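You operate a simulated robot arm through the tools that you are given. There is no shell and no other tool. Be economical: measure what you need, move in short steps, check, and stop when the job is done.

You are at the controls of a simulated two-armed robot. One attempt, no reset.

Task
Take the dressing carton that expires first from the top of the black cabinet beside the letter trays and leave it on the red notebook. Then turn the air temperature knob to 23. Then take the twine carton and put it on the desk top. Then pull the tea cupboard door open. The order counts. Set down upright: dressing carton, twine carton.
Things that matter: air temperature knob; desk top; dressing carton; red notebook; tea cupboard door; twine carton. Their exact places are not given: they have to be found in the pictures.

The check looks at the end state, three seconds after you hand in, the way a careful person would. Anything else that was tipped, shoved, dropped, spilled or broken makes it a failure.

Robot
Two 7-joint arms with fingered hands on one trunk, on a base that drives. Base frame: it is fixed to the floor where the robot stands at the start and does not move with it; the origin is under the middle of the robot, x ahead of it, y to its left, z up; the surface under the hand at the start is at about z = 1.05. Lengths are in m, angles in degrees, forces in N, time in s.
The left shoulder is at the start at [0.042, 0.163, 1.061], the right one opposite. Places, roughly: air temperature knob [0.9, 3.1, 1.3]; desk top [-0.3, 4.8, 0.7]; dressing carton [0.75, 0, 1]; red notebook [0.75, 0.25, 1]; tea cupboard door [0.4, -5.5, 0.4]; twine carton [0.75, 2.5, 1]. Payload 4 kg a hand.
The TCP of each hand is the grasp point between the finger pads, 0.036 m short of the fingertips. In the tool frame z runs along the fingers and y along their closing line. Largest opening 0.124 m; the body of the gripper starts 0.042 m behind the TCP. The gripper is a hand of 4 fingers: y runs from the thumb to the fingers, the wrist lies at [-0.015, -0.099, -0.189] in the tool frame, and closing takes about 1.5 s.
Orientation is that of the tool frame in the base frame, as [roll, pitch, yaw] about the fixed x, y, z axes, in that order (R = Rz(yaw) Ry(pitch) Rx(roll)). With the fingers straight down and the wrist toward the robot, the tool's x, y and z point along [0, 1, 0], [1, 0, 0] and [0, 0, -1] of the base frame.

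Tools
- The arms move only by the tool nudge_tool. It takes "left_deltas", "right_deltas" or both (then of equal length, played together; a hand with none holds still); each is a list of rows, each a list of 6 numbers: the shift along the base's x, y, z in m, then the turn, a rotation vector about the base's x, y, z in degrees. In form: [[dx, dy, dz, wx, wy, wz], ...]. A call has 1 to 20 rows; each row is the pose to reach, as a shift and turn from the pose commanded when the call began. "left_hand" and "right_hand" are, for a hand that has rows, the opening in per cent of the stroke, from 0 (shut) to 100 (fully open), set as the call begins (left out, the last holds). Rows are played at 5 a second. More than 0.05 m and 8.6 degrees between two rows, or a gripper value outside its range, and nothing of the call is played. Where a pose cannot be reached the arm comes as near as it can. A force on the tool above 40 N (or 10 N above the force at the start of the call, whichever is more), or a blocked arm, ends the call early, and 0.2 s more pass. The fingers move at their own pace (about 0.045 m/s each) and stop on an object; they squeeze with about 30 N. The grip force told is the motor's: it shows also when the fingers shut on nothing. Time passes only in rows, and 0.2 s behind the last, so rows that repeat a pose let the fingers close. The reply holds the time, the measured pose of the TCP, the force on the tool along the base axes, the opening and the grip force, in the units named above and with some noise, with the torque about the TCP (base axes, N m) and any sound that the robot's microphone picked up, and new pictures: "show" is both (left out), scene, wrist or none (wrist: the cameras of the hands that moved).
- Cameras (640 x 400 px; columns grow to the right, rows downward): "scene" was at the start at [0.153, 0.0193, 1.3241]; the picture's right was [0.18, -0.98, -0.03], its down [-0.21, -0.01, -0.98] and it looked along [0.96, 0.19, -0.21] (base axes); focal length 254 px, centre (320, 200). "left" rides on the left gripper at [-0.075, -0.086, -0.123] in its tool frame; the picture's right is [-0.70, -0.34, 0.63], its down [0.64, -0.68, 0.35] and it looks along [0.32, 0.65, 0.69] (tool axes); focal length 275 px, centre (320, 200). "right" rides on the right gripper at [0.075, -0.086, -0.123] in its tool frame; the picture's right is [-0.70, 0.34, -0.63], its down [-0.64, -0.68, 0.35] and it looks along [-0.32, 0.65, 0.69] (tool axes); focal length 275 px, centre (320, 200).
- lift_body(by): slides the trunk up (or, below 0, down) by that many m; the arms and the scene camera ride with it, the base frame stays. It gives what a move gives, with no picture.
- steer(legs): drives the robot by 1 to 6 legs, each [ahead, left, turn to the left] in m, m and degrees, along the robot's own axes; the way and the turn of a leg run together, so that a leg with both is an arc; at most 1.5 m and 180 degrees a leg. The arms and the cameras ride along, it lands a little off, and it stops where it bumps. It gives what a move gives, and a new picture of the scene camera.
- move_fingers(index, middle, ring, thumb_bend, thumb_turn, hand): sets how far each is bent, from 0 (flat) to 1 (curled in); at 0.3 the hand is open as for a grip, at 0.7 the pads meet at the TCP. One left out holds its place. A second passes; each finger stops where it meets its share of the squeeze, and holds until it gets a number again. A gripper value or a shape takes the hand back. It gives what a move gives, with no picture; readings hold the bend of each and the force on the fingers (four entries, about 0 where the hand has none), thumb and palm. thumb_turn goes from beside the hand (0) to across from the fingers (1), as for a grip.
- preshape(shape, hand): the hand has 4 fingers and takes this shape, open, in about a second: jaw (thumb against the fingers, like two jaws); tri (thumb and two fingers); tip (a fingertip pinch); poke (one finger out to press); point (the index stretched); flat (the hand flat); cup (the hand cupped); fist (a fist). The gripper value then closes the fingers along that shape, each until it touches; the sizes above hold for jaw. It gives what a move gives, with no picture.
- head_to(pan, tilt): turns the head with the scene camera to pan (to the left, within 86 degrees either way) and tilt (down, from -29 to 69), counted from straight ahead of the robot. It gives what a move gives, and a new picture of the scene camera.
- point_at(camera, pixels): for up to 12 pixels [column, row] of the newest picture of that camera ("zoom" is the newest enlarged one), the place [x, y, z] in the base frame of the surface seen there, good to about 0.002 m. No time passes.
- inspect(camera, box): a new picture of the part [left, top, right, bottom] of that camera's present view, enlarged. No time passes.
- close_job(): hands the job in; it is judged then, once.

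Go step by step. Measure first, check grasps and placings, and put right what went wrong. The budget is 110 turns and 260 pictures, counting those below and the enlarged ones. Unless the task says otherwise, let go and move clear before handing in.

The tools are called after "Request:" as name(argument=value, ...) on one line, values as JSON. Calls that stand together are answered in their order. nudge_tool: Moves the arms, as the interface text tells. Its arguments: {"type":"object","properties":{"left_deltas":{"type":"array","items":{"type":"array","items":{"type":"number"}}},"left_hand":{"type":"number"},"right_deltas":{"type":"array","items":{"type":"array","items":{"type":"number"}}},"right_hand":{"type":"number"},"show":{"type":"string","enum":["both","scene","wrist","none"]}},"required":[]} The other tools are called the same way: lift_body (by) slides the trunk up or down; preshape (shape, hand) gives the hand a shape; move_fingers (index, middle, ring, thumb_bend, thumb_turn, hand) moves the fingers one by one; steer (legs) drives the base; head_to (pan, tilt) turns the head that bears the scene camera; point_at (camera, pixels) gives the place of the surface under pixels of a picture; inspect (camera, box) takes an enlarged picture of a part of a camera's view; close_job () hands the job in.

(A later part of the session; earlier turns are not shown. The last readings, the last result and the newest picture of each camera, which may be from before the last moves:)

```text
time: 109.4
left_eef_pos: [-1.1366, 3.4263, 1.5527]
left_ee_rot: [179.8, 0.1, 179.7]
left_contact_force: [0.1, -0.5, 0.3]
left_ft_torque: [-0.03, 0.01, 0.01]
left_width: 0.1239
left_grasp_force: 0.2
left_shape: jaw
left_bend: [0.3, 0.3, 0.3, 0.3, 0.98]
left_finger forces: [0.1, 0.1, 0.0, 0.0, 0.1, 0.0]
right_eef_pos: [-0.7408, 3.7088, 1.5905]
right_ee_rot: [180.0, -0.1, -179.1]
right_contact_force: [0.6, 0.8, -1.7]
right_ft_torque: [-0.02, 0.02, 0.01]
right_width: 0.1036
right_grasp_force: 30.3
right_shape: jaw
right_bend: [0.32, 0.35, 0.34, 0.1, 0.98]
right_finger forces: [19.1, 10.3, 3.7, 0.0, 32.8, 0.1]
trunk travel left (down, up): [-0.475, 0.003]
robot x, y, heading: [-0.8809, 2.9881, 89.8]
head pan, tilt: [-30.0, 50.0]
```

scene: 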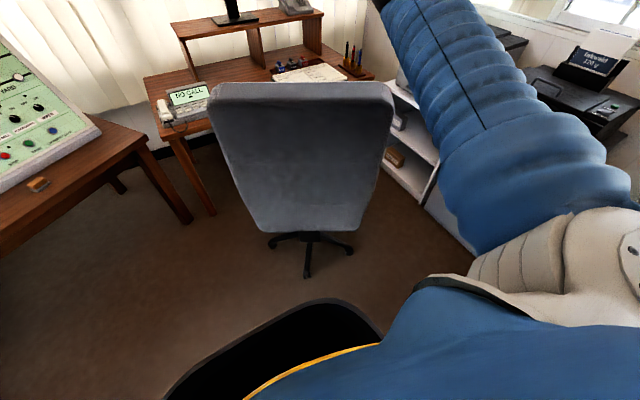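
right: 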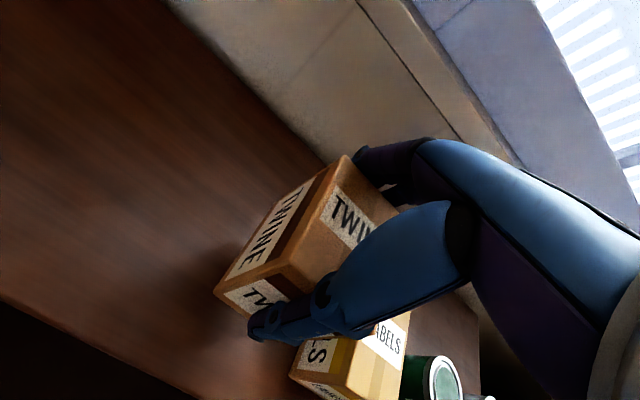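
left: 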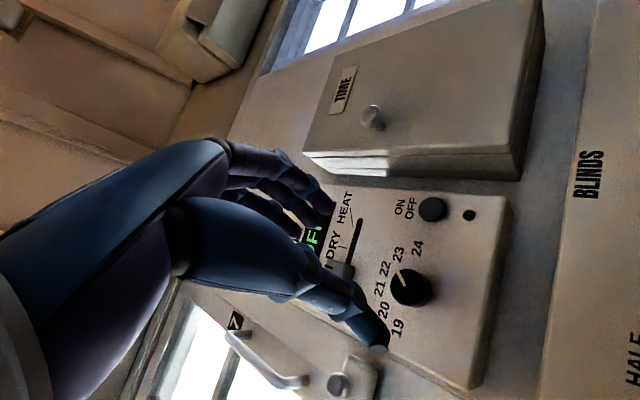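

The chair did swivel about 26° clockwise (its casters have not moved), dragged by my elbow. I'll swivel it back with the closed left hand before going on: first move the hand to the outer left of the backrest.

Request:
nudge_tool(left_deltas=[[0.0, 0.04, -0.02, 0, 0, 0], [0.01, 0.08, -0.04, 0, 0, 0], [0.03, 0.12, -0.06, 0, 0, 0], [0.05, 0.16, -0.08, 0, 0, 0], [0.08, 0.2, -0.09, 0, 0, 0], [0.11, 0.235, -0.1, 0, 0, 0], [0.14, 0.27, -0.11, 0, 0, 0], [0.16, 0.3, -0.13, 0, 0, 0], [0.19, 0.325, -0.15, 0, 0, 0]], left_hand=0, show="both")

```text
refused: row 5 steps farther than a row can; nothing moved
```

Request:
nudge_tool(left_deltas=[[0.0, 0.04, -0.02, 0, 0, 0], [0.01, 0.08, -0.04, 0, 0, 0], [0.03, 0.12, -0.05, 0, 0, 0], [0.05, 0.16, -0.06, 0, 0, 0], [0.07, 0.2, -0.08, 0, 0, 0], [0.095, 0.235, -0.09, 0, 0, 0], [0.12, 0.27, -0.11, 0, 0, 0], [0.145, 0.3, -0.13, 0, 0, 0], [0.17, 0.325, -0.15, 0, 0, 0], [0.17, 0.325, -0.15, 0, 0, 0]], left_hand=0, show="both")

```text
time: 111.6
left_eef_pos: [-0.9691, 3.7466, 1.4012]
left_ee_rot: [179.7, 0.2, 179.9]
left_contact_force: [0.2, -0.5, 0.7]
left_ft_torque: [0.03, 0.02, -0.01]
left_width: 0.0
left_grasp_force: 30.2
left_shape: jaw
left_bend: [0.7, 0.7, 0.7, 0.71, 1.0]
left_finger forces: [0.0, 0.1, 0.0, 0.1, 0.1, 0.1]
right_eef_pos: [-0.7416, 3.7051, 1.5908]
right_ee_rot: [179.8, -0.2, -179.1]
right_contact_force: [-0.9, 0.4, -1.7]
right_ft_torque: [0.0, -0.03, -0.01]
right_width: 0.1035
right_grasp_force: 30.4
right_shape: jaw
right_bend: [0.32, 0.35, 0.34, 0.1, 0.98]
right_finger forces: [19.1, 10.3, 3.6, 0.0, 32.8, 0.0]
trunk travel left (down, up): [-0.475, 0.003]
robot x, y, heading: [-0.8783, 2.9894, 89.7]
head pan, tilt: [-30.0, 50.0]
```

scene: 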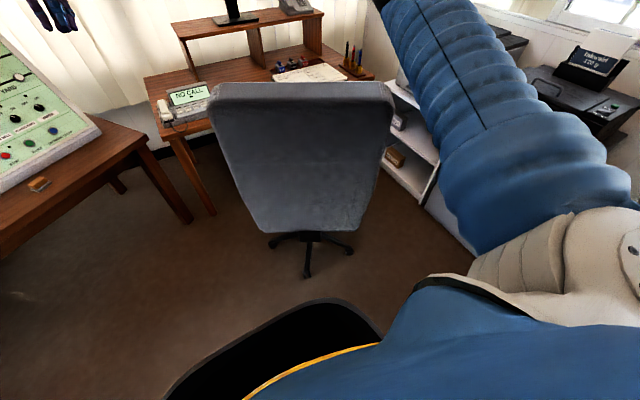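
left: 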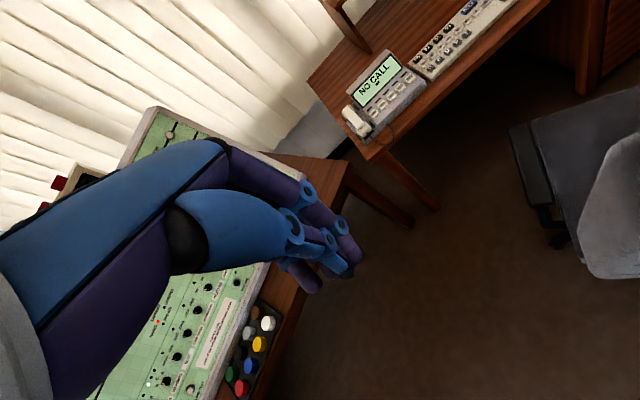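

I'll lower beside the backrest edge and check in the wrist view.

Request:
nudge_tool(left_deltas=[[0.0, 0.01, -0.045, 0, 0, 0], [0.0, 0.02, -0.09, 0, 0, 0], [0.0, 0.03, -0.135, 0, 0, 0], [0.0, 0.04, -0.18, 0, 0, 0], [0.0, 0.04, -0.225, 0, 0, 0], [0.0, 0.04, -0.27, 0, 0, 0], [0.02, 0.04, -0.3, 0, 0, 0], [0.04, 0.04, -0.3, 0, 0, 0]], show="both")

Request:
point_at(camera="scene", pixels=[[212, 100], [218, 88], [240, 84], [375, 84], [385, 100], [300, 84]])

```text
time: 113.4
left_eef_pos: [-0.9846, 3.7582, 1.1272]
left_ee_rot: [179.7, 0.1, 179.8]
left_contact_force: [0.0, -0.2, -0.9]
left_ft_torque: [0.01, 0.03, -0.02]
left_width: 0.0
left_grasp_force: 29.8
left_shape: jaw
left_bend: [0.7, 0.7, 0.7, 0.71, 1.0]
left_finger forces: [0.0, 0.0, 0.0, 0.0, 0.1, 0.1]
left hand out of reach, approached as far as the arm can: row 4, 5, 6, 7, 8
right_eef_pos: [-0.741, 3.7075, 1.5911]
right_ee_rot: [179.9, -0.1, -179.2]
right_contact_force: [-0.6, 0.7, -1.6]
right_ft_torque: [-0.02, -0.02, -0.01]
right_width: 0.1034
right_grasp_force: 29.6
right_shape: jaw
right_bend: [0.32, 0.35, 0.34, 0.1, 0.98]
right_finger forces: [19.0, 10.2, 3.7, 0.0, 32.8, 0.1]
trunk travel left (down, up): [-0.475, 0.003]
robot x, y, heading: [-0.879, 2.9878, 89.6]
head pan, tilt: [-30.0, 50.0]
```

scene: 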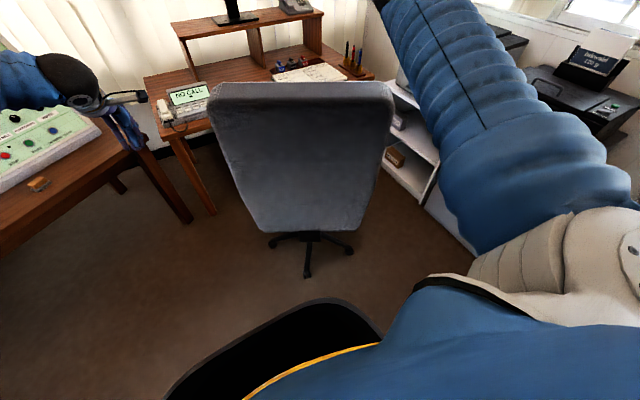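
left: 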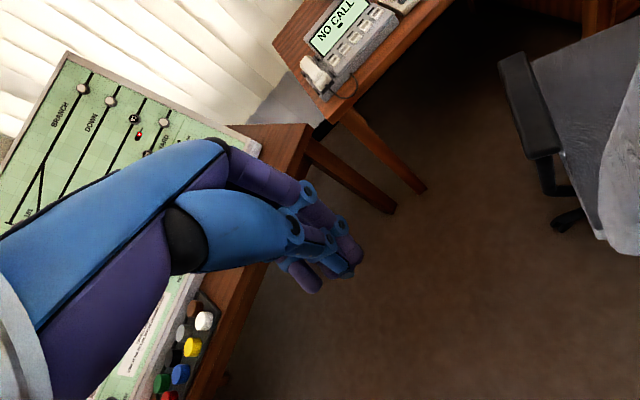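

```text
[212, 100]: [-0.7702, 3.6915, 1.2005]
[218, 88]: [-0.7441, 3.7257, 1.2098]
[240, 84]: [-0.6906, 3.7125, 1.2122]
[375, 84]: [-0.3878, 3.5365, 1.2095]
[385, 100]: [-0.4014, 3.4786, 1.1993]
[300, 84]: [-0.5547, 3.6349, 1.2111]
```

The arm is at its limit. I'll drive 0.13 m ahead for better reach.

Request:
steer(legs=[[0.13, 0, 0]])

Request:
nudge_tool(left_deltas=[[0.03, -0.02, -0.01, 0, 0, 0], [0.06, -0.04, -0.02, 0, 0, 0], [0.09, -0.06, -0.02, 0, 0, 0]], show="both")

```text
time: 114.7
left_eef_pos: [-0.9803, 3.8953, 1.1284]
left_ee_rot: [179.8, 0.1, 179.4]
left_contact_force: [-0.1, 0.5, -0.6]
left_ft_torque: [0.01, 0.01, 0.0]
left_width: 0.0001
left_grasp_force: 30.3
left_shape: jaw
left_bend: [0.7, 0.7, 0.7, 0.71, 1.0]
left_finger forces: [0.0, 0.0, 0.0, 0.0, 0.0, 0.0]
right_eef_pos: [-0.7381, 3.8431, 1.5931]
right_ee_rot: [179.8, -0.1, -179.5]
right_contact_force: [0.0, -0.8, -2.2]
right_ft_torque: [0.02, 0.02, 0.01]
right_width: 0.1034
right_grasp_force: 30.1
right_shape: jaw
right_bend: [0.32, 0.36, 0.34, 0.1, 0.98]
right_finger forces: [19.0, 10.3, 3.6, 0.1, 32.9, 0.1]
trunk travel left (down, up): [-0.475, 0.003]
robot x, y, heading: [-0.8765, 3.1221, 89.7]
head pan, tilt: [-30.0, 50.0]
```

scene: 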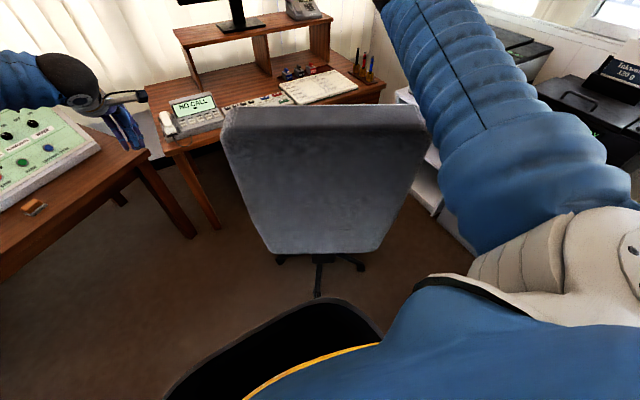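

```text
time: 115.5
left_eef_pos: [-0.9404, 3.8186, 1.1292]
left_ee_rot: [179.8, 0.3, 179.4]
left_contact_force: [0.1, 0.1, 0.3]
left_ft_torque: [0.0, 0.01, -0.03]
left_width: 0.0
left_grasp_force: 29.6
left_shape: jaw
left_bend: [0.7, 0.7, 0.7, 0.71, 1.0]
left_finger forces: [0.0, 0.1, 0.0, 0.1, 0.0, 0.0]
left hand out of reach, approached as far as the arm can: row 1, 2, 3
right_eef_pos: [-0.7363, 3.844, 1.5898]
right_ee_rot: [180.0, -0.1, -179.5]
right_contact_force: [0.3, 0.5, -1.3]
right_ft_torque: [-0.01, 0.0, -0.01]
right_width: 0.1036
right_grasp_force: 30.6
right_shape: jaw
right_bend: [0.32, 0.36, 0.34, 0.1, 0.98]
right_finger forces: [19.0, 10.2, 3.6, 0.0, 32.8, 0.0]
trunk travel left (down, up): [-0.475, 0.003]
robot x, y, heading: [-0.8788, 3.1221, 89.7]
head pan, tilt: [-30.0, 50.0]
```

scene: 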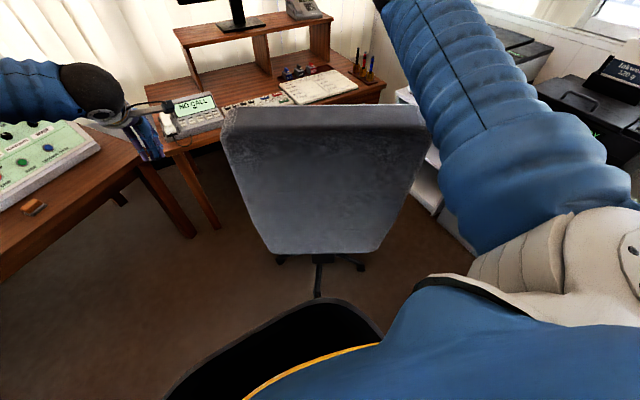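
left: 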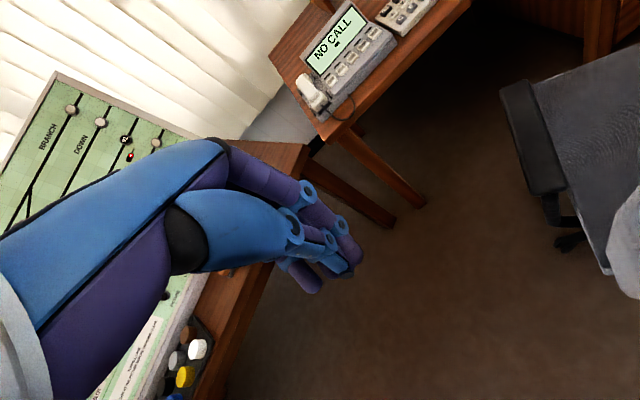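

The left hand is low relative to the raised shoulder. I'll lower the trunk 0.08 and bring the hand up to keep it at z≈1.12.

Request:
nudge_tool(left_deltas=[[-0.01, 0.03, 0.04, 0, 0, 0], [-0.01, 0.03, 0.08, 0, 0, 0]], show="none")

Request:
lift_body(by=-0.08)

Request:
nudge_tool(left_deltas=[[0.02, -0.01, 0, 0, 0, 0], [0.04, -0.02, 0, 0, 0, 0], [0.06, -0.03, 0, 0, 0, 0]], show="both")

```text
refused: row 1 steps farther than a row can; nothing moved
```

```text
time: 116.7
left_eef_pos: [-0.9394, 3.8155, 1.0474]
left_ee_rot: [179.8, 0.1, 179.4]
left_contact_force: [0.2, 0.0, -0.2]
left_ft_torque: [0.0, -0.02, -0.02]
left_width: 0.0
left_grasp_force: 30.0
left_shape: jaw
left_bend: [0.7, 0.7, 0.7, 0.71, 1.0]
left_finger forces: [0.1, 0.0, 0.1, 0.0, 0.0, 0.0]
right_eef_pos: [-0.7371, 3.8436, 1.5109]
right_ee_rot: [179.8, -0.1, -179.4]
right_contact_force: [0.3, 0.8, -2.7]
right_ft_torque: [-0.01, 0.01, 0.0]
right_width: 0.1035
right_grasp_force: 30.0
right_shape: jaw
right_bend: [0.32, 0.36, 0.34, 0.1, 0.98]
right_finger forces: [19.1, 10.2, 3.5, 0.1, 32.9, 0.1]
trunk travel left (down, up): [-0.395, 0.083]
robot x, y, heading: [-0.8758, 3.1241, 89.3]
head pan, tilt: [-30.0, 50.0]
```

```text
time: 117.5
left_eef_pos: [-0.9192, 3.7752, 1.0614]
left_ee_rot: [179.8, 0.2, 179.3]
left_contact_force: [0.0, -0.2, 0.7]
left_ft_torque: [-0.03, -0.01, -0.02]
left_width: 0.0003
left_grasp_force: 29.7
left_shape: jaw
left_bend: [0.7, 0.7, 0.7, 0.71, 1.0]
left_finger forces: [0.0, 0.0, 0.0, 0.0, 0.0, 0.1]
left hand out of reach, approached as far as the arm can: row 1, 2, 3
right_eef_pos: [-0.736, 3.8445, 1.5099]
right_ee_rot: [180.0, -0.1, -179.6]
right_contact_force: [0.0, 0.3, -1.5]
right_ft_torque: [-0.01, 0.02, 0.02]
right_width: 0.1039
right_grasp_force: 30.2
right_shape: jaw
right_bend: [0.32, 0.36, 0.34, 0.1, 0.98]
right_finger forces: [19.0, 10.4, 3.6, 0.1, 32.8, 0.0]
trunk travel left (down, up): [-0.395, 0.083]
robot x, y, heading: [-0.8768, 3.1268, 89.5]
head pan, tilt: [-30.0, 50.0]
```

scene: 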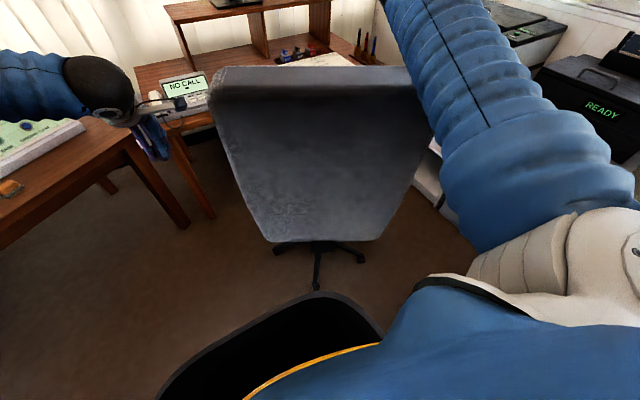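
left: 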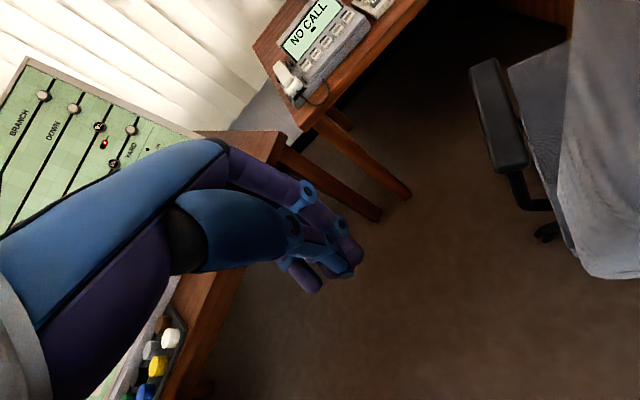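

The camera housing on the hand sits toward the chair, so I'll raise the hand to z≈1.14 (housing above the backrest, fingers below its top) and then push by driving the base.

Request:
nudge_tool(left_deltas=[[0, 0, 0.04, 0, 0, 0], [0, 0, 0.078, 0, 0, 0], [0, 0, 0.078, 0, 0, 0]], show="none")

Request:
head_to(pan=5, tilt=45)

```text
time: 118.3
left_eef_pos: [-0.9186, 3.7793, 1.1392]
left_ee_rot: [179.8, 0.3, 179.4]
left_contact_force: [-0.3, -0.3, -0.5]
left_ft_torque: [0.0, 0.01, -0.02]
left_width: 0.0
left_grasp_force: 30.1
left_shape: jaw
left_bend: [0.7, 0.7, 0.7, 0.71, 1.0]
left_finger forces: [0.0, 0.0, 0.0, 0.0, 0.0, 0.0]
right_eef_pos: [-0.7372, 3.8451, 1.5095]
right_ee_rot: [179.8, -0.1, -179.5]
right_contact_force: [0.4, 0.4, -1.5]
right_ft_torque: [0.01, 0.02, -0.04]
right_width: 0.1034
right_grasp_force: 30.2
right_shape: jaw
right_bend: [0.32, 0.36, 0.34, 0.1, 0.98]
right_finger forces: [18.9, 10.2, 3.5, 0.0, 32.6, 0.0]
trunk travel left (down, up): [-0.395, 0.083]
robot x, y, heading: [-0.8793, 3.1229, 89.5]
head pan, tilt: [-30.0, 50.0]
```

```text
time: 119.3
left_eef_pos: [-0.9184, 3.7775, 1.1398]
left_ee_rot: [179.9, 0.2, 179.4]
left_contact_force: [-0.5, 0.3, -0.5]
left_ft_torque: [-0.01, 0.01, 0.0]
left_width: 0.0
left_grasp_force: 30.1
left_shape: jaw
left_bend: [0.7, 0.7, 0.7, 0.71, 1.0]
left_finger forces: [0.0, 0.0, 0.0, 0.0, 0.0, 0.1]
right_eef_pos: [-0.7375, 3.8442, 1.5103]
right_ee_rot: [179.9, -0.2, -179.6]
right_contact_force: [0.1, 0.7, -2.2]
right_ft_torque: [-0.01, -0.02, -0.02]
right_width: 0.1034
right_grasp_force: 29.8
right_shape: jaw
right_bend: [0.32, 0.36, 0.34, 0.1, 0.98]
right_finger forces: [19.0, 10.2, 3.5, 0.0, 32.7, 0.1]
trunk travel left (down, up): [-0.395, 0.083]
robot x, y, heading: [-0.8794, 3.1244, 89.6]
head pan, tilt: [5.0, 45.0]
```

scene: 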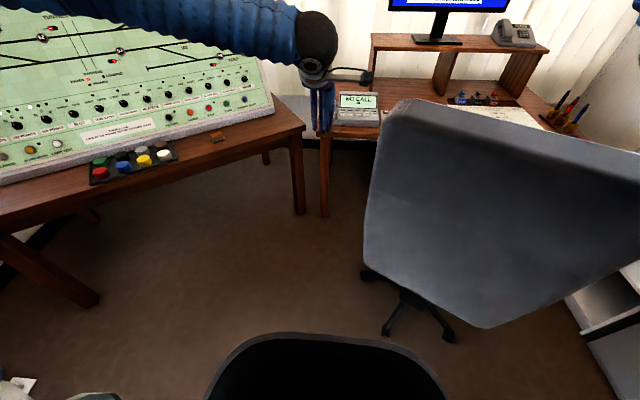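

The hand is just left of the backrest edge. I'll drive right, then diagonally right-back, stopping short to check.

Request:
steer(legs=[[0, -0.1, 0], [-0.1, -0.1, 0]])

Request:
point_at(camera="scene", pixels=[[400, 105], [380, 150], [500, 130], [600, 150], [318, 110], [375, 240]])

```text
time: 121.3
left_eef_pos: [-0.7213, 3.6778, 1.1377]
left_ee_rot: [179.8, 0.1, 179.7]
left_contact_force: [0.3, -0.2, 0.1]
left_ft_torque: [0.0, 0.0, 0.02]
left_width: 0.0002
left_grasp_force: 30.0
left_shape: jaw
left_bend: [0.7, 0.7, 0.7, 0.72, 1.0]
left_finger forces: [0.1, 0.0, 0.0, 0.0, 0.0, 0.0]
right_eef_pos: [-0.5419, 3.7438, 1.5099]
right_ee_rot: [179.9, 0.0, -179.3]
right_contact_force: [-0.1, 0.1, -1.9]
right_ft_torque: [0.02, 0.04, 0.03]
right_width: 0.1033
right_grasp_force: 30.1
right_shape: jaw
right_bend: [0.32, 0.36, 0.34, 0.1, 0.98]
right_finger forces: [18.9, 10.3, 3.6, 0.0, 32.9, 0.0]
trunk travel left (down, up): [-0.395, 0.083]
robot x, y, heading: [-0.6819, 3.0259, 89.8]
head pan, tilt: [5.0, 45.0]
```

scene: 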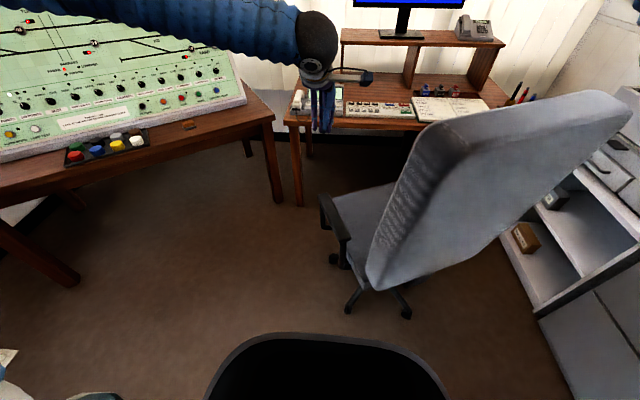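

```text
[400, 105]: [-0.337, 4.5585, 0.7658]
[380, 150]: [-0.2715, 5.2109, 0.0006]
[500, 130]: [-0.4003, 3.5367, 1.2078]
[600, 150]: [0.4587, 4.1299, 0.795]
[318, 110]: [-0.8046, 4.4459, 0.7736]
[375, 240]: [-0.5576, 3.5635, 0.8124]
```

The chair has swung the other way quite easily. I'll measure it.

Request:
point_at(camera="scene", pixels=[[440, 130], [460, 150], [540, 130], [620, 100], [600, 120], [450, 200], [375, 280], [480, 260]])

Request:
inspect(camera="scene", box=[270, 0, 640, 320])

```text
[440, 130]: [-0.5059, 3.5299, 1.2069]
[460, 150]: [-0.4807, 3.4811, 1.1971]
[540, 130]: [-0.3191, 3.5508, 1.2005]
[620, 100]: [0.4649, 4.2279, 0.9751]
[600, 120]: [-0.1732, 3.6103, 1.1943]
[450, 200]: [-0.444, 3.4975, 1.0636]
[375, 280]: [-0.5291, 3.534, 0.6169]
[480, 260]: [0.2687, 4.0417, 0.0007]
```

```text
1.25 times, centred on (455, 160) of scene
```

zoom: 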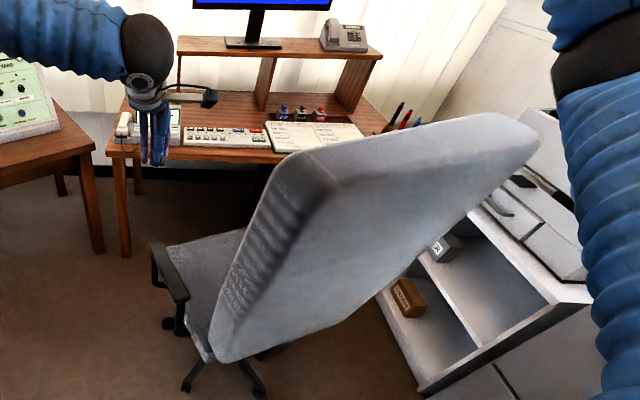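

The swivel is loose; it coasted to about +23°. I'll see whether it is still turning.

Request:
head_to(pan=-15, tilt=45)

Request:
point_at(camera="scene", pixels=[[300, 140], [360, 135], [420, 130], [340, 160], [450, 125], [270, 200], [290, 120], [400, 160]])

```text
time: 122.2
left_eef_pos: [-0.722, 3.678, 1.1374]
left_ee_rot: [179.9, 0.1, 179.6]
left_contact_force: [0.2, 0.0, -0.3]
left_ft_torque: [0.07, -0.01, -0.02]
left_width: 0.0
left_grasp_force: 30.1
left_shape: jaw
left_bend: [0.7, 0.7, 0.7, 0.72, 1.0]
left_finger forces: [0.1, 0.1, 0.0, 0.0, 0.1, 0.0]
right_eef_pos: [-0.5422, 3.7438, 1.5083]
right_ee_rot: [179.9, -0.1, -179.2]
right_contact_force: [-1.4, 0.3, -1.7]
right_ft_torque: [-0.03, -0.01, -0.02]
right_width: 0.1035
right_grasp_force: 29.7
right_shape: jaw
right_bend: [0.32, 0.36, 0.34, 0.1, 0.98]
right_finger forces: [19.0, 10.2, 3.7, 0.0, 32.7, 0.1]
trunk travel left (down, up): [-0.395, 0.083]
robot x, y, heading: [-0.6806, 3.0217, 89.5]
head pan, tilt: [-15.0, 45.0]
```

scene: 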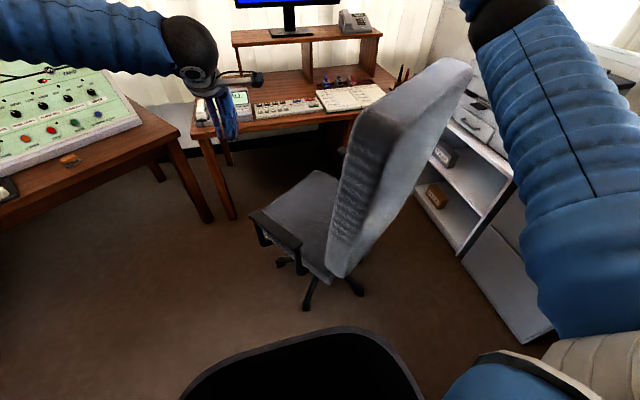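

```text
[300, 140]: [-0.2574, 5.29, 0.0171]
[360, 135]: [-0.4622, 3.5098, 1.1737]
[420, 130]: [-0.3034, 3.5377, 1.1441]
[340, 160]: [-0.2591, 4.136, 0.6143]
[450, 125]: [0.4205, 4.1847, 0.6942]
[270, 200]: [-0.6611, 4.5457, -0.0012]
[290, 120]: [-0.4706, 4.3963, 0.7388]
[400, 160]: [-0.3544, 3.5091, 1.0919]
```

Request:
point_at(camera="scene", pixels=[[370, 118], [395, 135], [430, 105], [462, 75], [440, 66], [405, 75], [355, 105], [345, 265]])

Request:
head_to(pan=-15, tilt=44)

Request:
point_at(camera="scene", pixels=[[370, 120], [395, 137], [430, 107], [462, 77], [440, 68], [405, 77], [355, 107], [345, 267]])

```text
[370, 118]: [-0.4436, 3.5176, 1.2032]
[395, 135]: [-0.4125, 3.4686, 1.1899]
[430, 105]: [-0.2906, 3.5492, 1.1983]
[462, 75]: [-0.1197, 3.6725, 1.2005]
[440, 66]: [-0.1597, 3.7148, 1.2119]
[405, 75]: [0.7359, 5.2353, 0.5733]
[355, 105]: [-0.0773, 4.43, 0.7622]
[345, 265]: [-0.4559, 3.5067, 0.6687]
```

```text
time: 122.8
left_eef_pos: [-0.722, 3.679, 1.1382]
left_ee_rot: [179.7, 0.0, 179.7]
left_contact_force: [-0.5, 0.2, 0.2]
left_ft_torque: [-0.01, 0.0, 0.0]
left_width: 0.0001
left_grasp_force: 30.2
left_shape: jaw
left_bend: [0.7, 0.7, 0.7, 0.72, 1.0]
left_finger forces: [0.0, 0.1, 0.0, 0.0, 0.0, 0.0]
right_eef_pos: [-0.5424, 3.745, 1.511]
right_ee_rot: [179.8, -0.1, -179.3]
right_contact_force: [0.3, 0.3, -2.0]
right_ft_torque: [-0.04, -0.01, 0.01]
right_width: 0.1034
right_grasp_force: 30.2
right_shape: jaw
right_bend: [0.32, 0.36, 0.34, 0.1, 0.98]
right_finger forces: [19.0, 10.1, 3.7, 0.1, 32.8, 0.0]
trunk travel left (down, up): [-0.395, 0.083]
robot x, y, heading: [-0.6813, 3.0227, 89.6]
head pan, tilt: [-15.0, 44.0]
```

scene: 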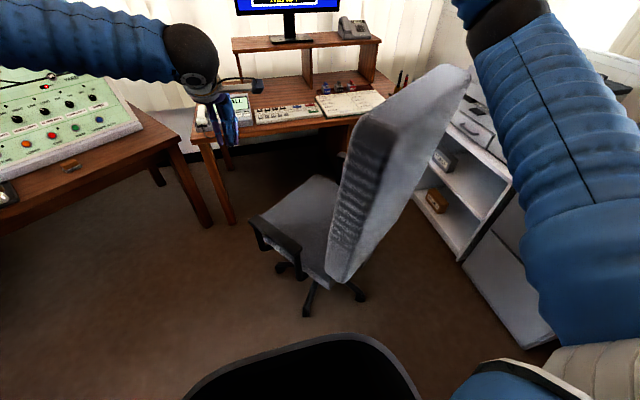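

```text
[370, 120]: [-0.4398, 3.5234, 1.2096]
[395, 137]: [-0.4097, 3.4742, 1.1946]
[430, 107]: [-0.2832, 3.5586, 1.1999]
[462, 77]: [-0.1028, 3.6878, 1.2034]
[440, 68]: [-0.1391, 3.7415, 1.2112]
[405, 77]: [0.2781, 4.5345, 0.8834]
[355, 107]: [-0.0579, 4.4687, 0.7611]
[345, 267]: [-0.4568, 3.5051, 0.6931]
```

The chair has settled at about +35°; I'll swing it back on my way out, as its casters haven't moved. Now raise the trunk, strafe left clear and tuck the left hand.

Request:
lift_body(by=0.08)

Request:
steer(legs=[[0, 0.24, 0]])

Request:
nudge_tool(left_deltas=[[-0.01, -0.01, 0.045, 0, 0, 0], [-0.02, -0.02, 0.09, 0, 0, 0], [-0.03, -0.04, 0.13, 0, 0, 0], [-0.05, -0.06, 0.17, 0, 0, 0], [-0.07, -0.09, 0.2, 0, 0, 0], [-0.09, -0.12, 0.23, 0, 0, 0], [-0.11, -0.15, 0.26, 0, 0, 0], [-0.13, -0.18, 0.29, 0, 0, 0], [-0.15, -0.21, 0.31, 0, 0, 0]], left_hand=100, show="scene")

```text
time: 124.0
left_eef_pos: [-0.7219, 3.6785, 1.2196]
left_ee_rot: [179.7, 0.1, 179.6]
left_contact_force: [-0.6, -0.4, 0.9]
left_ft_torque: [-0.02, -0.01, 0.03]
left_width: 0.0
left_grasp_force: 30.6
left_shape: jaw
left_bend: [0.7, 0.7, 0.7, 0.72, 1.0]
left_finger forces: [0.0, 0.0, 0.0, 0.0, 0.1, 0.0]
right_eef_pos: [-0.5422, 3.7451, 1.5904]
right_ee_rot: [179.9, -0.1, -179.4]
right_contact_force: [0.0, -0.6, -1.8]
right_ft_torque: [-0.03, -0.01, 0.01]
right_width: 0.1035
right_grasp_force: 30.6
right_shape: jaw
right_bend: [0.32, 0.36, 0.34, 0.1, 0.98]
right_finger forces: [19.0, 10.2, 3.6, 0.1, 32.7, 0.0]
trunk travel left (down, up): [-0.475, 0.003]
robot x, y, heading: [-0.6831, 3.0245, 89.7]
head pan, tilt: [-15.0, 44.0]
```

```text
time: 125.7
left_eef_pos: [-0.9558, 3.6799, 1.2195]
left_ee_rot: [179.9, 0.0, 179.5]
left_contact_force: [-0.7, 0.2, 0.3]
left_ft_torque: [-0.01, -0.03, 0.02]
left_width: 0.0
left_grasp_force: 29.8
left_shape: jaw
left_bend: [0.7, 0.7, 0.7, 0.72, 1.0]
left_finger forces: [0.0, 0.1, 0.0, 0.1, 0.0, 0.1]
right_eef_pos: [-0.7753, 3.7463, 1.589]
right_ee_rot: [179.9, -0.1, -179.4]
right_contact_force: [-0.5, -0.2, -1.8]
right_ft_torque: [-0.03, 0.02, -0.01]
right_width: 0.1036
right_grasp_force: 30.1
right_shape: jaw
right_bend: [0.32, 0.36, 0.34, 0.1, 0.98]
right_finger forces: [19.0, 10.2, 3.5, 0.0, 32.8, 0.0]
trunk travel left (down, up): [-0.475, 0.003]
robot x, y, heading: [-0.9144, 3.0193, 89.5]
head pan, tilt: [-15.0, 44.0]
```

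scene: 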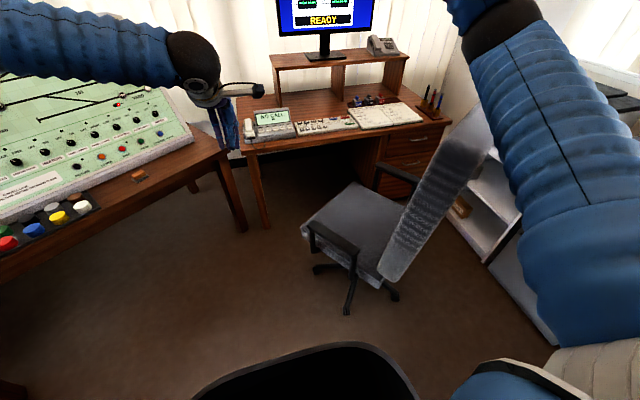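

```text
time: 127.7
left_eef_pos: [-1.1109, 3.467, 1.5273]
left_ee_rot: [179.9, 0.2, 179.5]
left_contact_force: [-0.1, -0.1, 0.3]
left_ft_torque: [0.02, 0.01, 0.01]
left_width: 0.1239
left_grasp_force: 0.1
left_shape: jaw
left_bend: [0.3, 0.3, 0.3, 0.3, 0.98]
left_finger forces: [0.0, 0.0, 0.1, 0.1, 0.0, 0.1]
right_eef_pos: [-0.777, 3.7432, 1.5912]
right_ee_rot: [179.9, 0.0, -179.4]
right_contact_force: [-0.7, -0.2, -1.5]
right_ft_torque: [-0.01, -0.02, 0.0]
right_width: 0.1032
right_grasp_force: 30.3
right_shape: jaw
right_bend: [0.32, 0.36, 0.34, 0.1, 0.98]
right_finger forces: [18.9, 10.1, 3.5, 0.0, 32.8, 0.0]
trunk travel left (down, up): [-0.475, 0.003]
robot x, y, heading: [-0.9191, 3.0257, 89.6]
head pan, tilt: [-15.0, 44.0]
```

scene: 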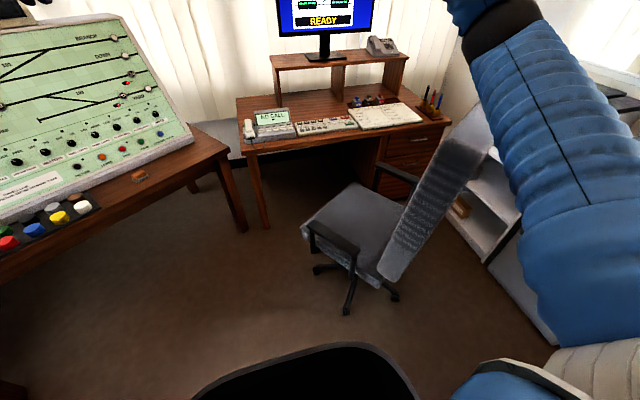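

Now there is a clear view of desk and chair. I'll measure the seat, armrest, casters and desk places.

Request:
point_at(camera="scene", pixels=[[303, 230], [312, 228], [318, 268], [345, 312], [395, 298], [240, 105], [265, 98], [310, 110], [262, 225], [240, 228], [258, 138], [290, 107]])

Request:
inspect(camera="scene", box=[220, 40, 440, 180])

```text
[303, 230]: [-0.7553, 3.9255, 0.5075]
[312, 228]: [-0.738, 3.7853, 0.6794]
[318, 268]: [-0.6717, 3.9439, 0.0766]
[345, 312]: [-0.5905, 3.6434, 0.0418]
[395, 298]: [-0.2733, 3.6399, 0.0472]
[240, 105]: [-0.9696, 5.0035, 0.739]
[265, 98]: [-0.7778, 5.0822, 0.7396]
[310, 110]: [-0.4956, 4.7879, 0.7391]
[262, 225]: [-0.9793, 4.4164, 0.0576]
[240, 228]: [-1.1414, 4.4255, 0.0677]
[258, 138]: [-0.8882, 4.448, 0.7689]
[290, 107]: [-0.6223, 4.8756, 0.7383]
```

```text
2.86 times, centred on (330, 110) of scene
```

zoom: 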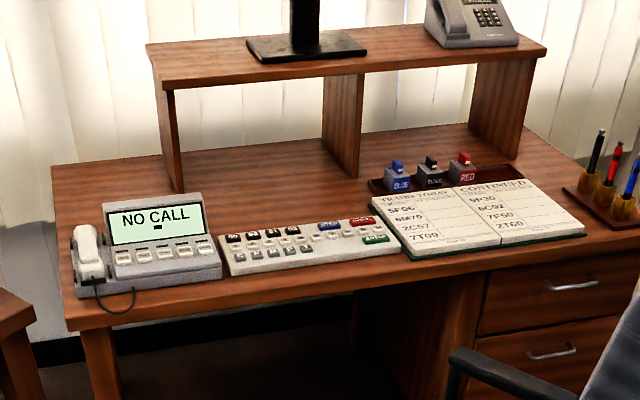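

I'll drive to about (-1.08, 3.93), between the panel desk and the chair.

Request:
steer(legs=[[0.45, 0, 0], [0.25, 0.16, 0], [0.2, 0, 0]])

Request:
head_to(pan=-10, tilt=45)

```text
time: 133.2
left_eef_pos: [-1.2555, 4.3471, 1.528]
left_ee_rot: [179.7, 0.2, 179.0]
left_contact_force: [-0.3, -1.0, -0.6]
left_ft_torque: [-0.02, -0.01, 0.0]
left_width: 0.124
left_grasp_force: 0.1
left_shape: jaw
left_bend: [0.3, 0.3, 0.3, 0.3, 0.98]
left_finger forces: [0.0, 0.0, 0.0, 0.0, 0.0, 0.0]
right_eef_pos: [-0.9187, 4.6225, 1.5902]
right_ee_rot: [179.8, 0.0, -179.9]
right_contact_force: [-0.8, 0.3, -2.0]
right_ft_torque: [-0.02, -0.02, -0.04]
right_width: 0.1032
right_grasp_force: 29.8
right_shape: jaw
right_bend: [0.32, 0.36, 0.34, 0.1, 0.98]
right_finger forces: [18.9, 10.2, 3.7, 0.0, 32.8, 0.0]
trunk travel left (down, up): [-0.475, 0.003]
robot x, y, heading: [-1.0652, 3.9055, 89.1]
head pan, tilt: [-15.0, 44.0]
```

scene: 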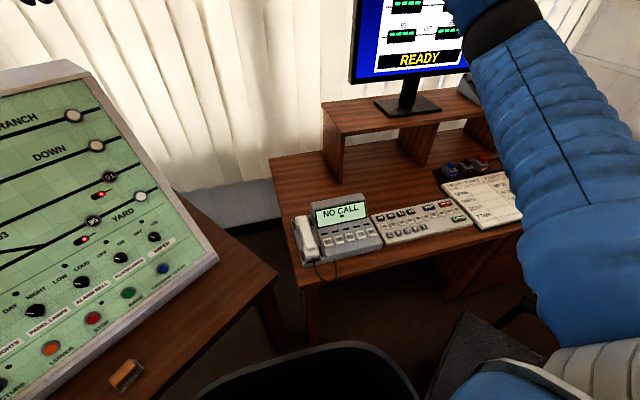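

```text
time: 133.8
left_eef_pos: [-1.2556, 4.3501, 1.5264]
left_ee_rot: [179.9, 0.1, 179.0]
left_contact_force: [-0.5, 0.0, 0.1]
left_ft_torque: [0.02, 0.01, -0.02]
left_width: 0.124
left_grasp_force: 0.0
left_shape: jaw
left_bend: [0.3, 0.3, 0.3, 0.3, 0.98]
left_finger forces: [0.0, 0.0, 0.0, 0.1, 0.1, 0.0]
right_eef_pos: [-0.9201, 4.6264, 1.5888]
right_ee_rot: [180.0, -0.1, -179.9]
right_contact_force: [0.2, 0.7, -2.2]
right_ft_torque: [-0.05, 0.01, -0.02]
right_width: 0.1033
right_grasp_force: 30.2
right_shape: jaw
right_bend: [0.32, 0.36, 0.34, 0.1, 0.98]
right_finger forces: [19.0, 10.3, 3.6, 0.0, 32.7, 0.1]
trunk travel left (down, up): [-0.475, 0.003]
robot x, y, heading: [-1.065, 3.9036, 89.0]
head pan, tilt: [-10.0, 45.0]
```

scene: 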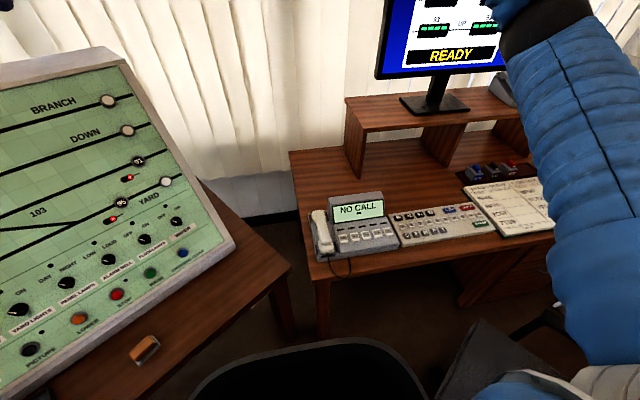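

Arrived without contact. I'll measure the open area at (320,170) and the console back edge.

Request:
point_at(camera="scene", pixels=[[300, 160], [320, 170], [320, 200], [310, 190], [340, 185], [352, 178], [346, 135], [350, 100], [400, 190], [385, 205], [325, 205], [370, 197]])

Request:
inspect(camera="scene", box=[280, 90, 440, 250])

```text
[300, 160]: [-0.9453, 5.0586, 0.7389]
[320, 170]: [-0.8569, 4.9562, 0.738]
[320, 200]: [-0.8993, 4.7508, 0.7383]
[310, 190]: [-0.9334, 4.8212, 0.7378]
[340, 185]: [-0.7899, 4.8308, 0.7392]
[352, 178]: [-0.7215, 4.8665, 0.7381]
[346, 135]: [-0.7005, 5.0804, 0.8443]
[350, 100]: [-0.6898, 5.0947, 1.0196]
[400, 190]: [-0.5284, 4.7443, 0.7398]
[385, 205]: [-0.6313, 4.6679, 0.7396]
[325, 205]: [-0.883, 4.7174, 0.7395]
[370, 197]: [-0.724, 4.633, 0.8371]
```

```text
2.50 times, centred on (360, 170) of scene
```

zoom: 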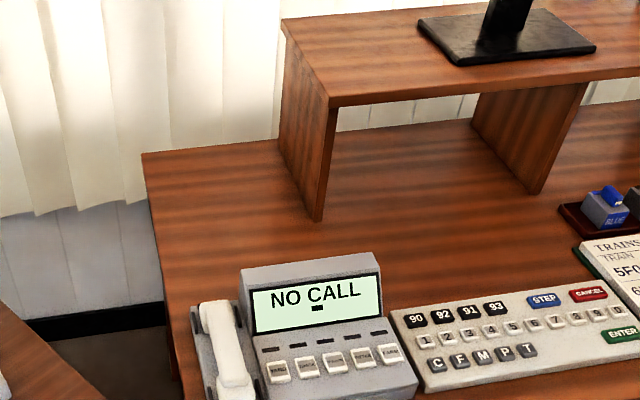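

Free spot (-0.82, 4.80): console back is at y 4.65, riser starts at x -0.72. I'll lower the trunk 0.15 and bring the carton above it.

Request:
lift_body(by=-0.15)

Request:
nudge_tool(right_deltas=[[0.02, 0.035, -0.02, 0, 0, 0], [0.04, 0.07, -0.04, 0, 0, 0], [0.06, 0.105, -0.06, 0, 0, 0], [0.08, 0.14, -0.08, 0, 0, 0], [0.1, 0.175, -0.1, 0, 0, 0], [0.1, 0.175, -0.145, 0, 0, 0], [0.1, 0.175, -0.19, 0, 0, 0], [0.1, 0.175, -0.235, 0, 0, 0], [0.1, 0.175, -0.28, 0, 0, 0], [0.1, 0.175, -0.325, 0, 0, 0], [0.1, 0.175, -0.37, 0, 0, 0], [0.1, 0.175, -0.41, 0, 0, 0], [0.1, 0.175, -0.45, 0, 0, 0], [0.1, 0.175, -0.49, 0, 0, 0], [0.1, 0.175, -0.49, 0, 0, 0]])

```text
time: 135.6
left_eef_pos: [-1.2541, 4.3482, 1.377]
left_ee_rot: [179.9, 0.1, 179.0]
left_contact_force: [-0.5, 0.6, 0.2]
left_ft_torque: [0.0, 0.04, -0.02]
left_width: 0.1236
left_grasp_force: 0.0
left_shape: jaw
left_bend: [0.3, 0.3, 0.3, 0.3, 0.98]
left_finger forces: [0.0, 0.0, 0.0, 0.0, 0.1, 0.0]
right_eef_pos: [-0.9195, 4.6235, 1.4414]
right_ee_rot: [179.8, -0.1, -179.9]
right_contact_force: [-1.1, -0.3, -2.1]
right_ft_torque: [0.0, -0.02, -0.02]
right_width: 0.1032
right_grasp_force: 30.1
right_shape: jaw
right_bend: [0.32, 0.36, 0.34, 0.1, 0.98]
right_finger forces: [18.9, 10.1, 3.5, 0.0, 32.6, 0.0]
trunk travel left (down, up): [-0.325, 0.153]
robot x, y, heading: [-1.0655, 3.9037, 89.3]
head pan, tilt: [-10.0, 45.0]
```

```text
time: 138.8
left_eef_pos: [-1.2555, 4.3486, 1.3784]
left_ee_rot: [179.9, 0.1, 179.0]
left_contact_force: [0.0, -0.8, -0.1]
left_ft_torque: [-0.01, 0.01, 0.01]
left_width: 0.124
left_grasp_force: 0.0
left_shape: jaw
left_bend: [0.3, 0.3, 0.3, 0.3, 0.98]
left_finger forces: [0.0, 0.0, 0.1, 0.1, 0.0, 0.1]
right_eef_pos: [-0.8159, 4.7986, 0.9501]
right_ee_rot: [179.8, -0.1, -180.0]
right_contact_force: [-0.2, -0.4, -1.6]
right_ft_torque: [-0.02, 0.03, 0.01]
right_width: 0.1034
right_grasp_force: 29.9
right_shape: jaw
right_bend: [0.32, 0.36, 0.34, 0.1, 0.98]
right_finger forces: [18.7, 10.0, 3.7, 0.0, 32.4, 0.1]
trunk travel left (down, up): [-0.325, 0.153]
robot x, y, heading: [-1.0663, 3.9044, 89.1]
head pan, tilt: [-10.0, 45.0]
```

scene: 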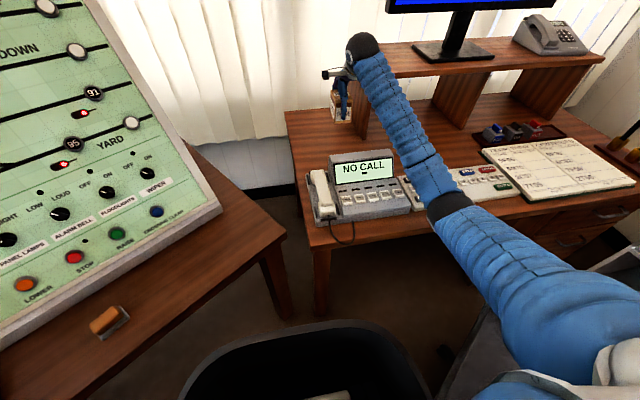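
right: 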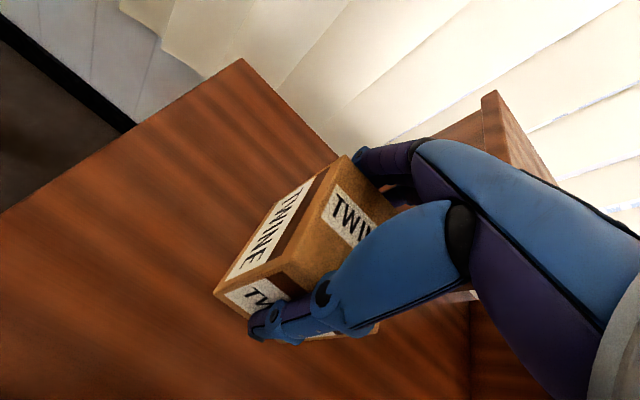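

The carton hovers over the spot. I'll check the forearm and elbow heights plus the carton's tilt.

Request:
point_at(camera="scene", pixels=[[445, 205], [425, 190], [405, 145], [400, 165], [370, 100], [470, 240]])

Request:
point_at(camera="right", pixels=[[218, 292], [232, 275], [268, 262], [345, 160], [310, 220], [245, 310], [360, 320]])

Request:
inspect(camera="scene", box=[300, 60, 400, 150])

```text
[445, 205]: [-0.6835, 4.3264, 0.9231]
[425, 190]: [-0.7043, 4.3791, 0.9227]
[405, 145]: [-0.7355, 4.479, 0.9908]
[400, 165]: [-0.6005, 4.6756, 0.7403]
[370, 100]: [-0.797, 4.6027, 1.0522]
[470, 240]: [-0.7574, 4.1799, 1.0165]
```

```text
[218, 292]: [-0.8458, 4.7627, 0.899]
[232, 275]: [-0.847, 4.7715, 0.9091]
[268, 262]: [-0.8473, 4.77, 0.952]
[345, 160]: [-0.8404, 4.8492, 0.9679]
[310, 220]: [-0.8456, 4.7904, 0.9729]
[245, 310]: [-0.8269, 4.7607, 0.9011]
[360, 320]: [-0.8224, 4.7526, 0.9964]
```

```text
4.44 times, centred on (350, 105) of scene
```

zoom: 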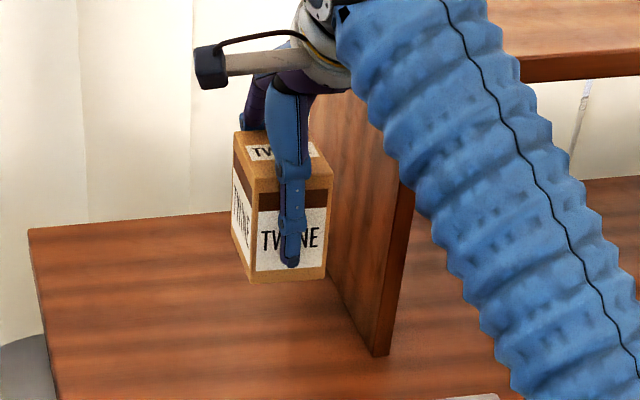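

The elbow (z≈0.92) would drop onto the console while descending. I'll raise the trunk again so the arm slopes down more, then re-lower the hand and recheck.

Request:
lift_body(by=0.15)

Request:
nudge_tool(right_deltas=[[0, 0, -0.04, 0, 0, 0], [0, 0, -0.08, 0, 0, 0], [0, 0, -0.12, 0, 0, 0], [0, 0, -0.16, 0, 0, 0], [0, 0, -0.19, 0, 0, 0]], show="scene")

Request:
inspect(camera="scene", box=[280, 60, 520, 300])

```text
time: 140.5
left_eef_pos: [-1.2548, 4.3498, 1.5268]
left_ee_rot: [179.8, 0.1, 179.0]
left_contact_force: [-0.5, -0.1, -0.8]
left_ft_torque: [0.0, 0.0, 0.0]
left_width: 0.1237
left_grasp_force: 0.0
left_shape: jaw
left_bend: [0.3, 0.3, 0.3, 0.3, 0.98]
left_finger forces: [0.0, 0.0, 0.0, 0.1, 0.0, 0.0]
right_eef_pos: [-0.8179, 4.7967, 1.0989]
right_ee_rot: [179.9, -0.1, -179.9]
right_contact_force: [-0.4, 0.0, -1.7]
right_ft_torque: [-0.04, 0.0, -0.02]
right_width: 0.1036
right_grasp_force: 29.6
right_shape: jaw
right_bend: [0.32, 0.36, 0.34, 0.1, 0.98]
right_finger forces: [18.7, 10.0, 3.6, 0.1, 32.3, 0.0]
trunk travel left (down, up): [-0.475, 0.003]
robot x, y, heading: [-1.0647, 3.906, 89.1]
head pan, tilt: [-10.0, 45.0]
```

```text
time: 141.7
left_eef_pos: [-1.2553, 4.3497, 1.5265]
left_ee_rot: [179.7, 0.1, 179.0]
left_contact_force: [0.3, 0.7, -0.5]
left_ft_torque: [-0.03, -0.01, 0.01]
left_width: 0.124
left_grasp_force: 0.2
left_shape: jaw
left_bend: [0.3, 0.3, 0.3, 0.3, 0.98]
left_finger forces: [0.1, 0.0, 0.0, 0.0, 0.0, 0.0]
right_eef_pos: [-0.8199, 4.7979, 0.9099]
right_ee_rot: [179.8, -0.1, -179.8]
right_contact_force: [1.4, -0.3, -2.1]
right_ft_torque: [-0.03, 0.02, 0.01]
right_width: 0.1032
right_grasp_force: 29.6
right_shape: jaw
right_bend: [0.32, 0.36, 0.34, 0.1, 0.98]
right_finger forces: [18.6, 10.0, 3.7, 0.0, 32.1, 0.1]
trunk travel left (down, up): [-0.475, 0.003]
robot x, y, heading: [-1.0667, 3.9033, 89.0]
head pan, tilt: [-10.0, 45.0]
```

scene: 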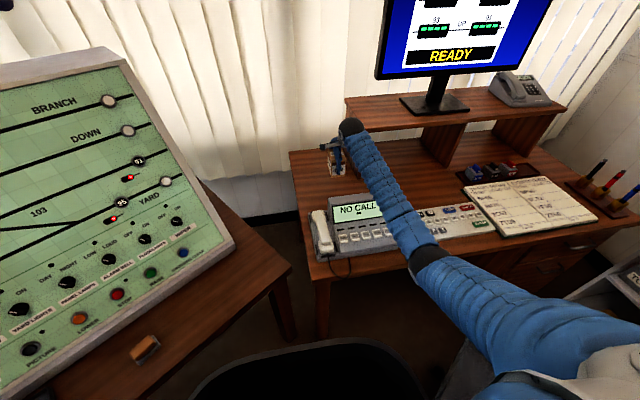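

```text
1.67 times, centred on (400, 180) of scene
```

zoom: 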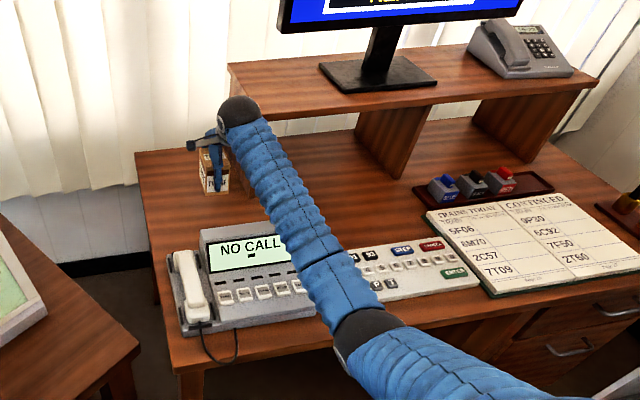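

Request:
point_at(camera="scene", pixels=[[430, 258], [410, 235], [400, 215], [385, 195], [420, 275], [350, 130], [470, 290]])

```text
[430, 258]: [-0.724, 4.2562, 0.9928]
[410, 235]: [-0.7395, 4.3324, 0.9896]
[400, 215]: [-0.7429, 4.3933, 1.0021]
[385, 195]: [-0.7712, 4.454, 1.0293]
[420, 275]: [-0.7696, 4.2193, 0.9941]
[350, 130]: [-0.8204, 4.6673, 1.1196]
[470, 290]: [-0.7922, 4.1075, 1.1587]
```

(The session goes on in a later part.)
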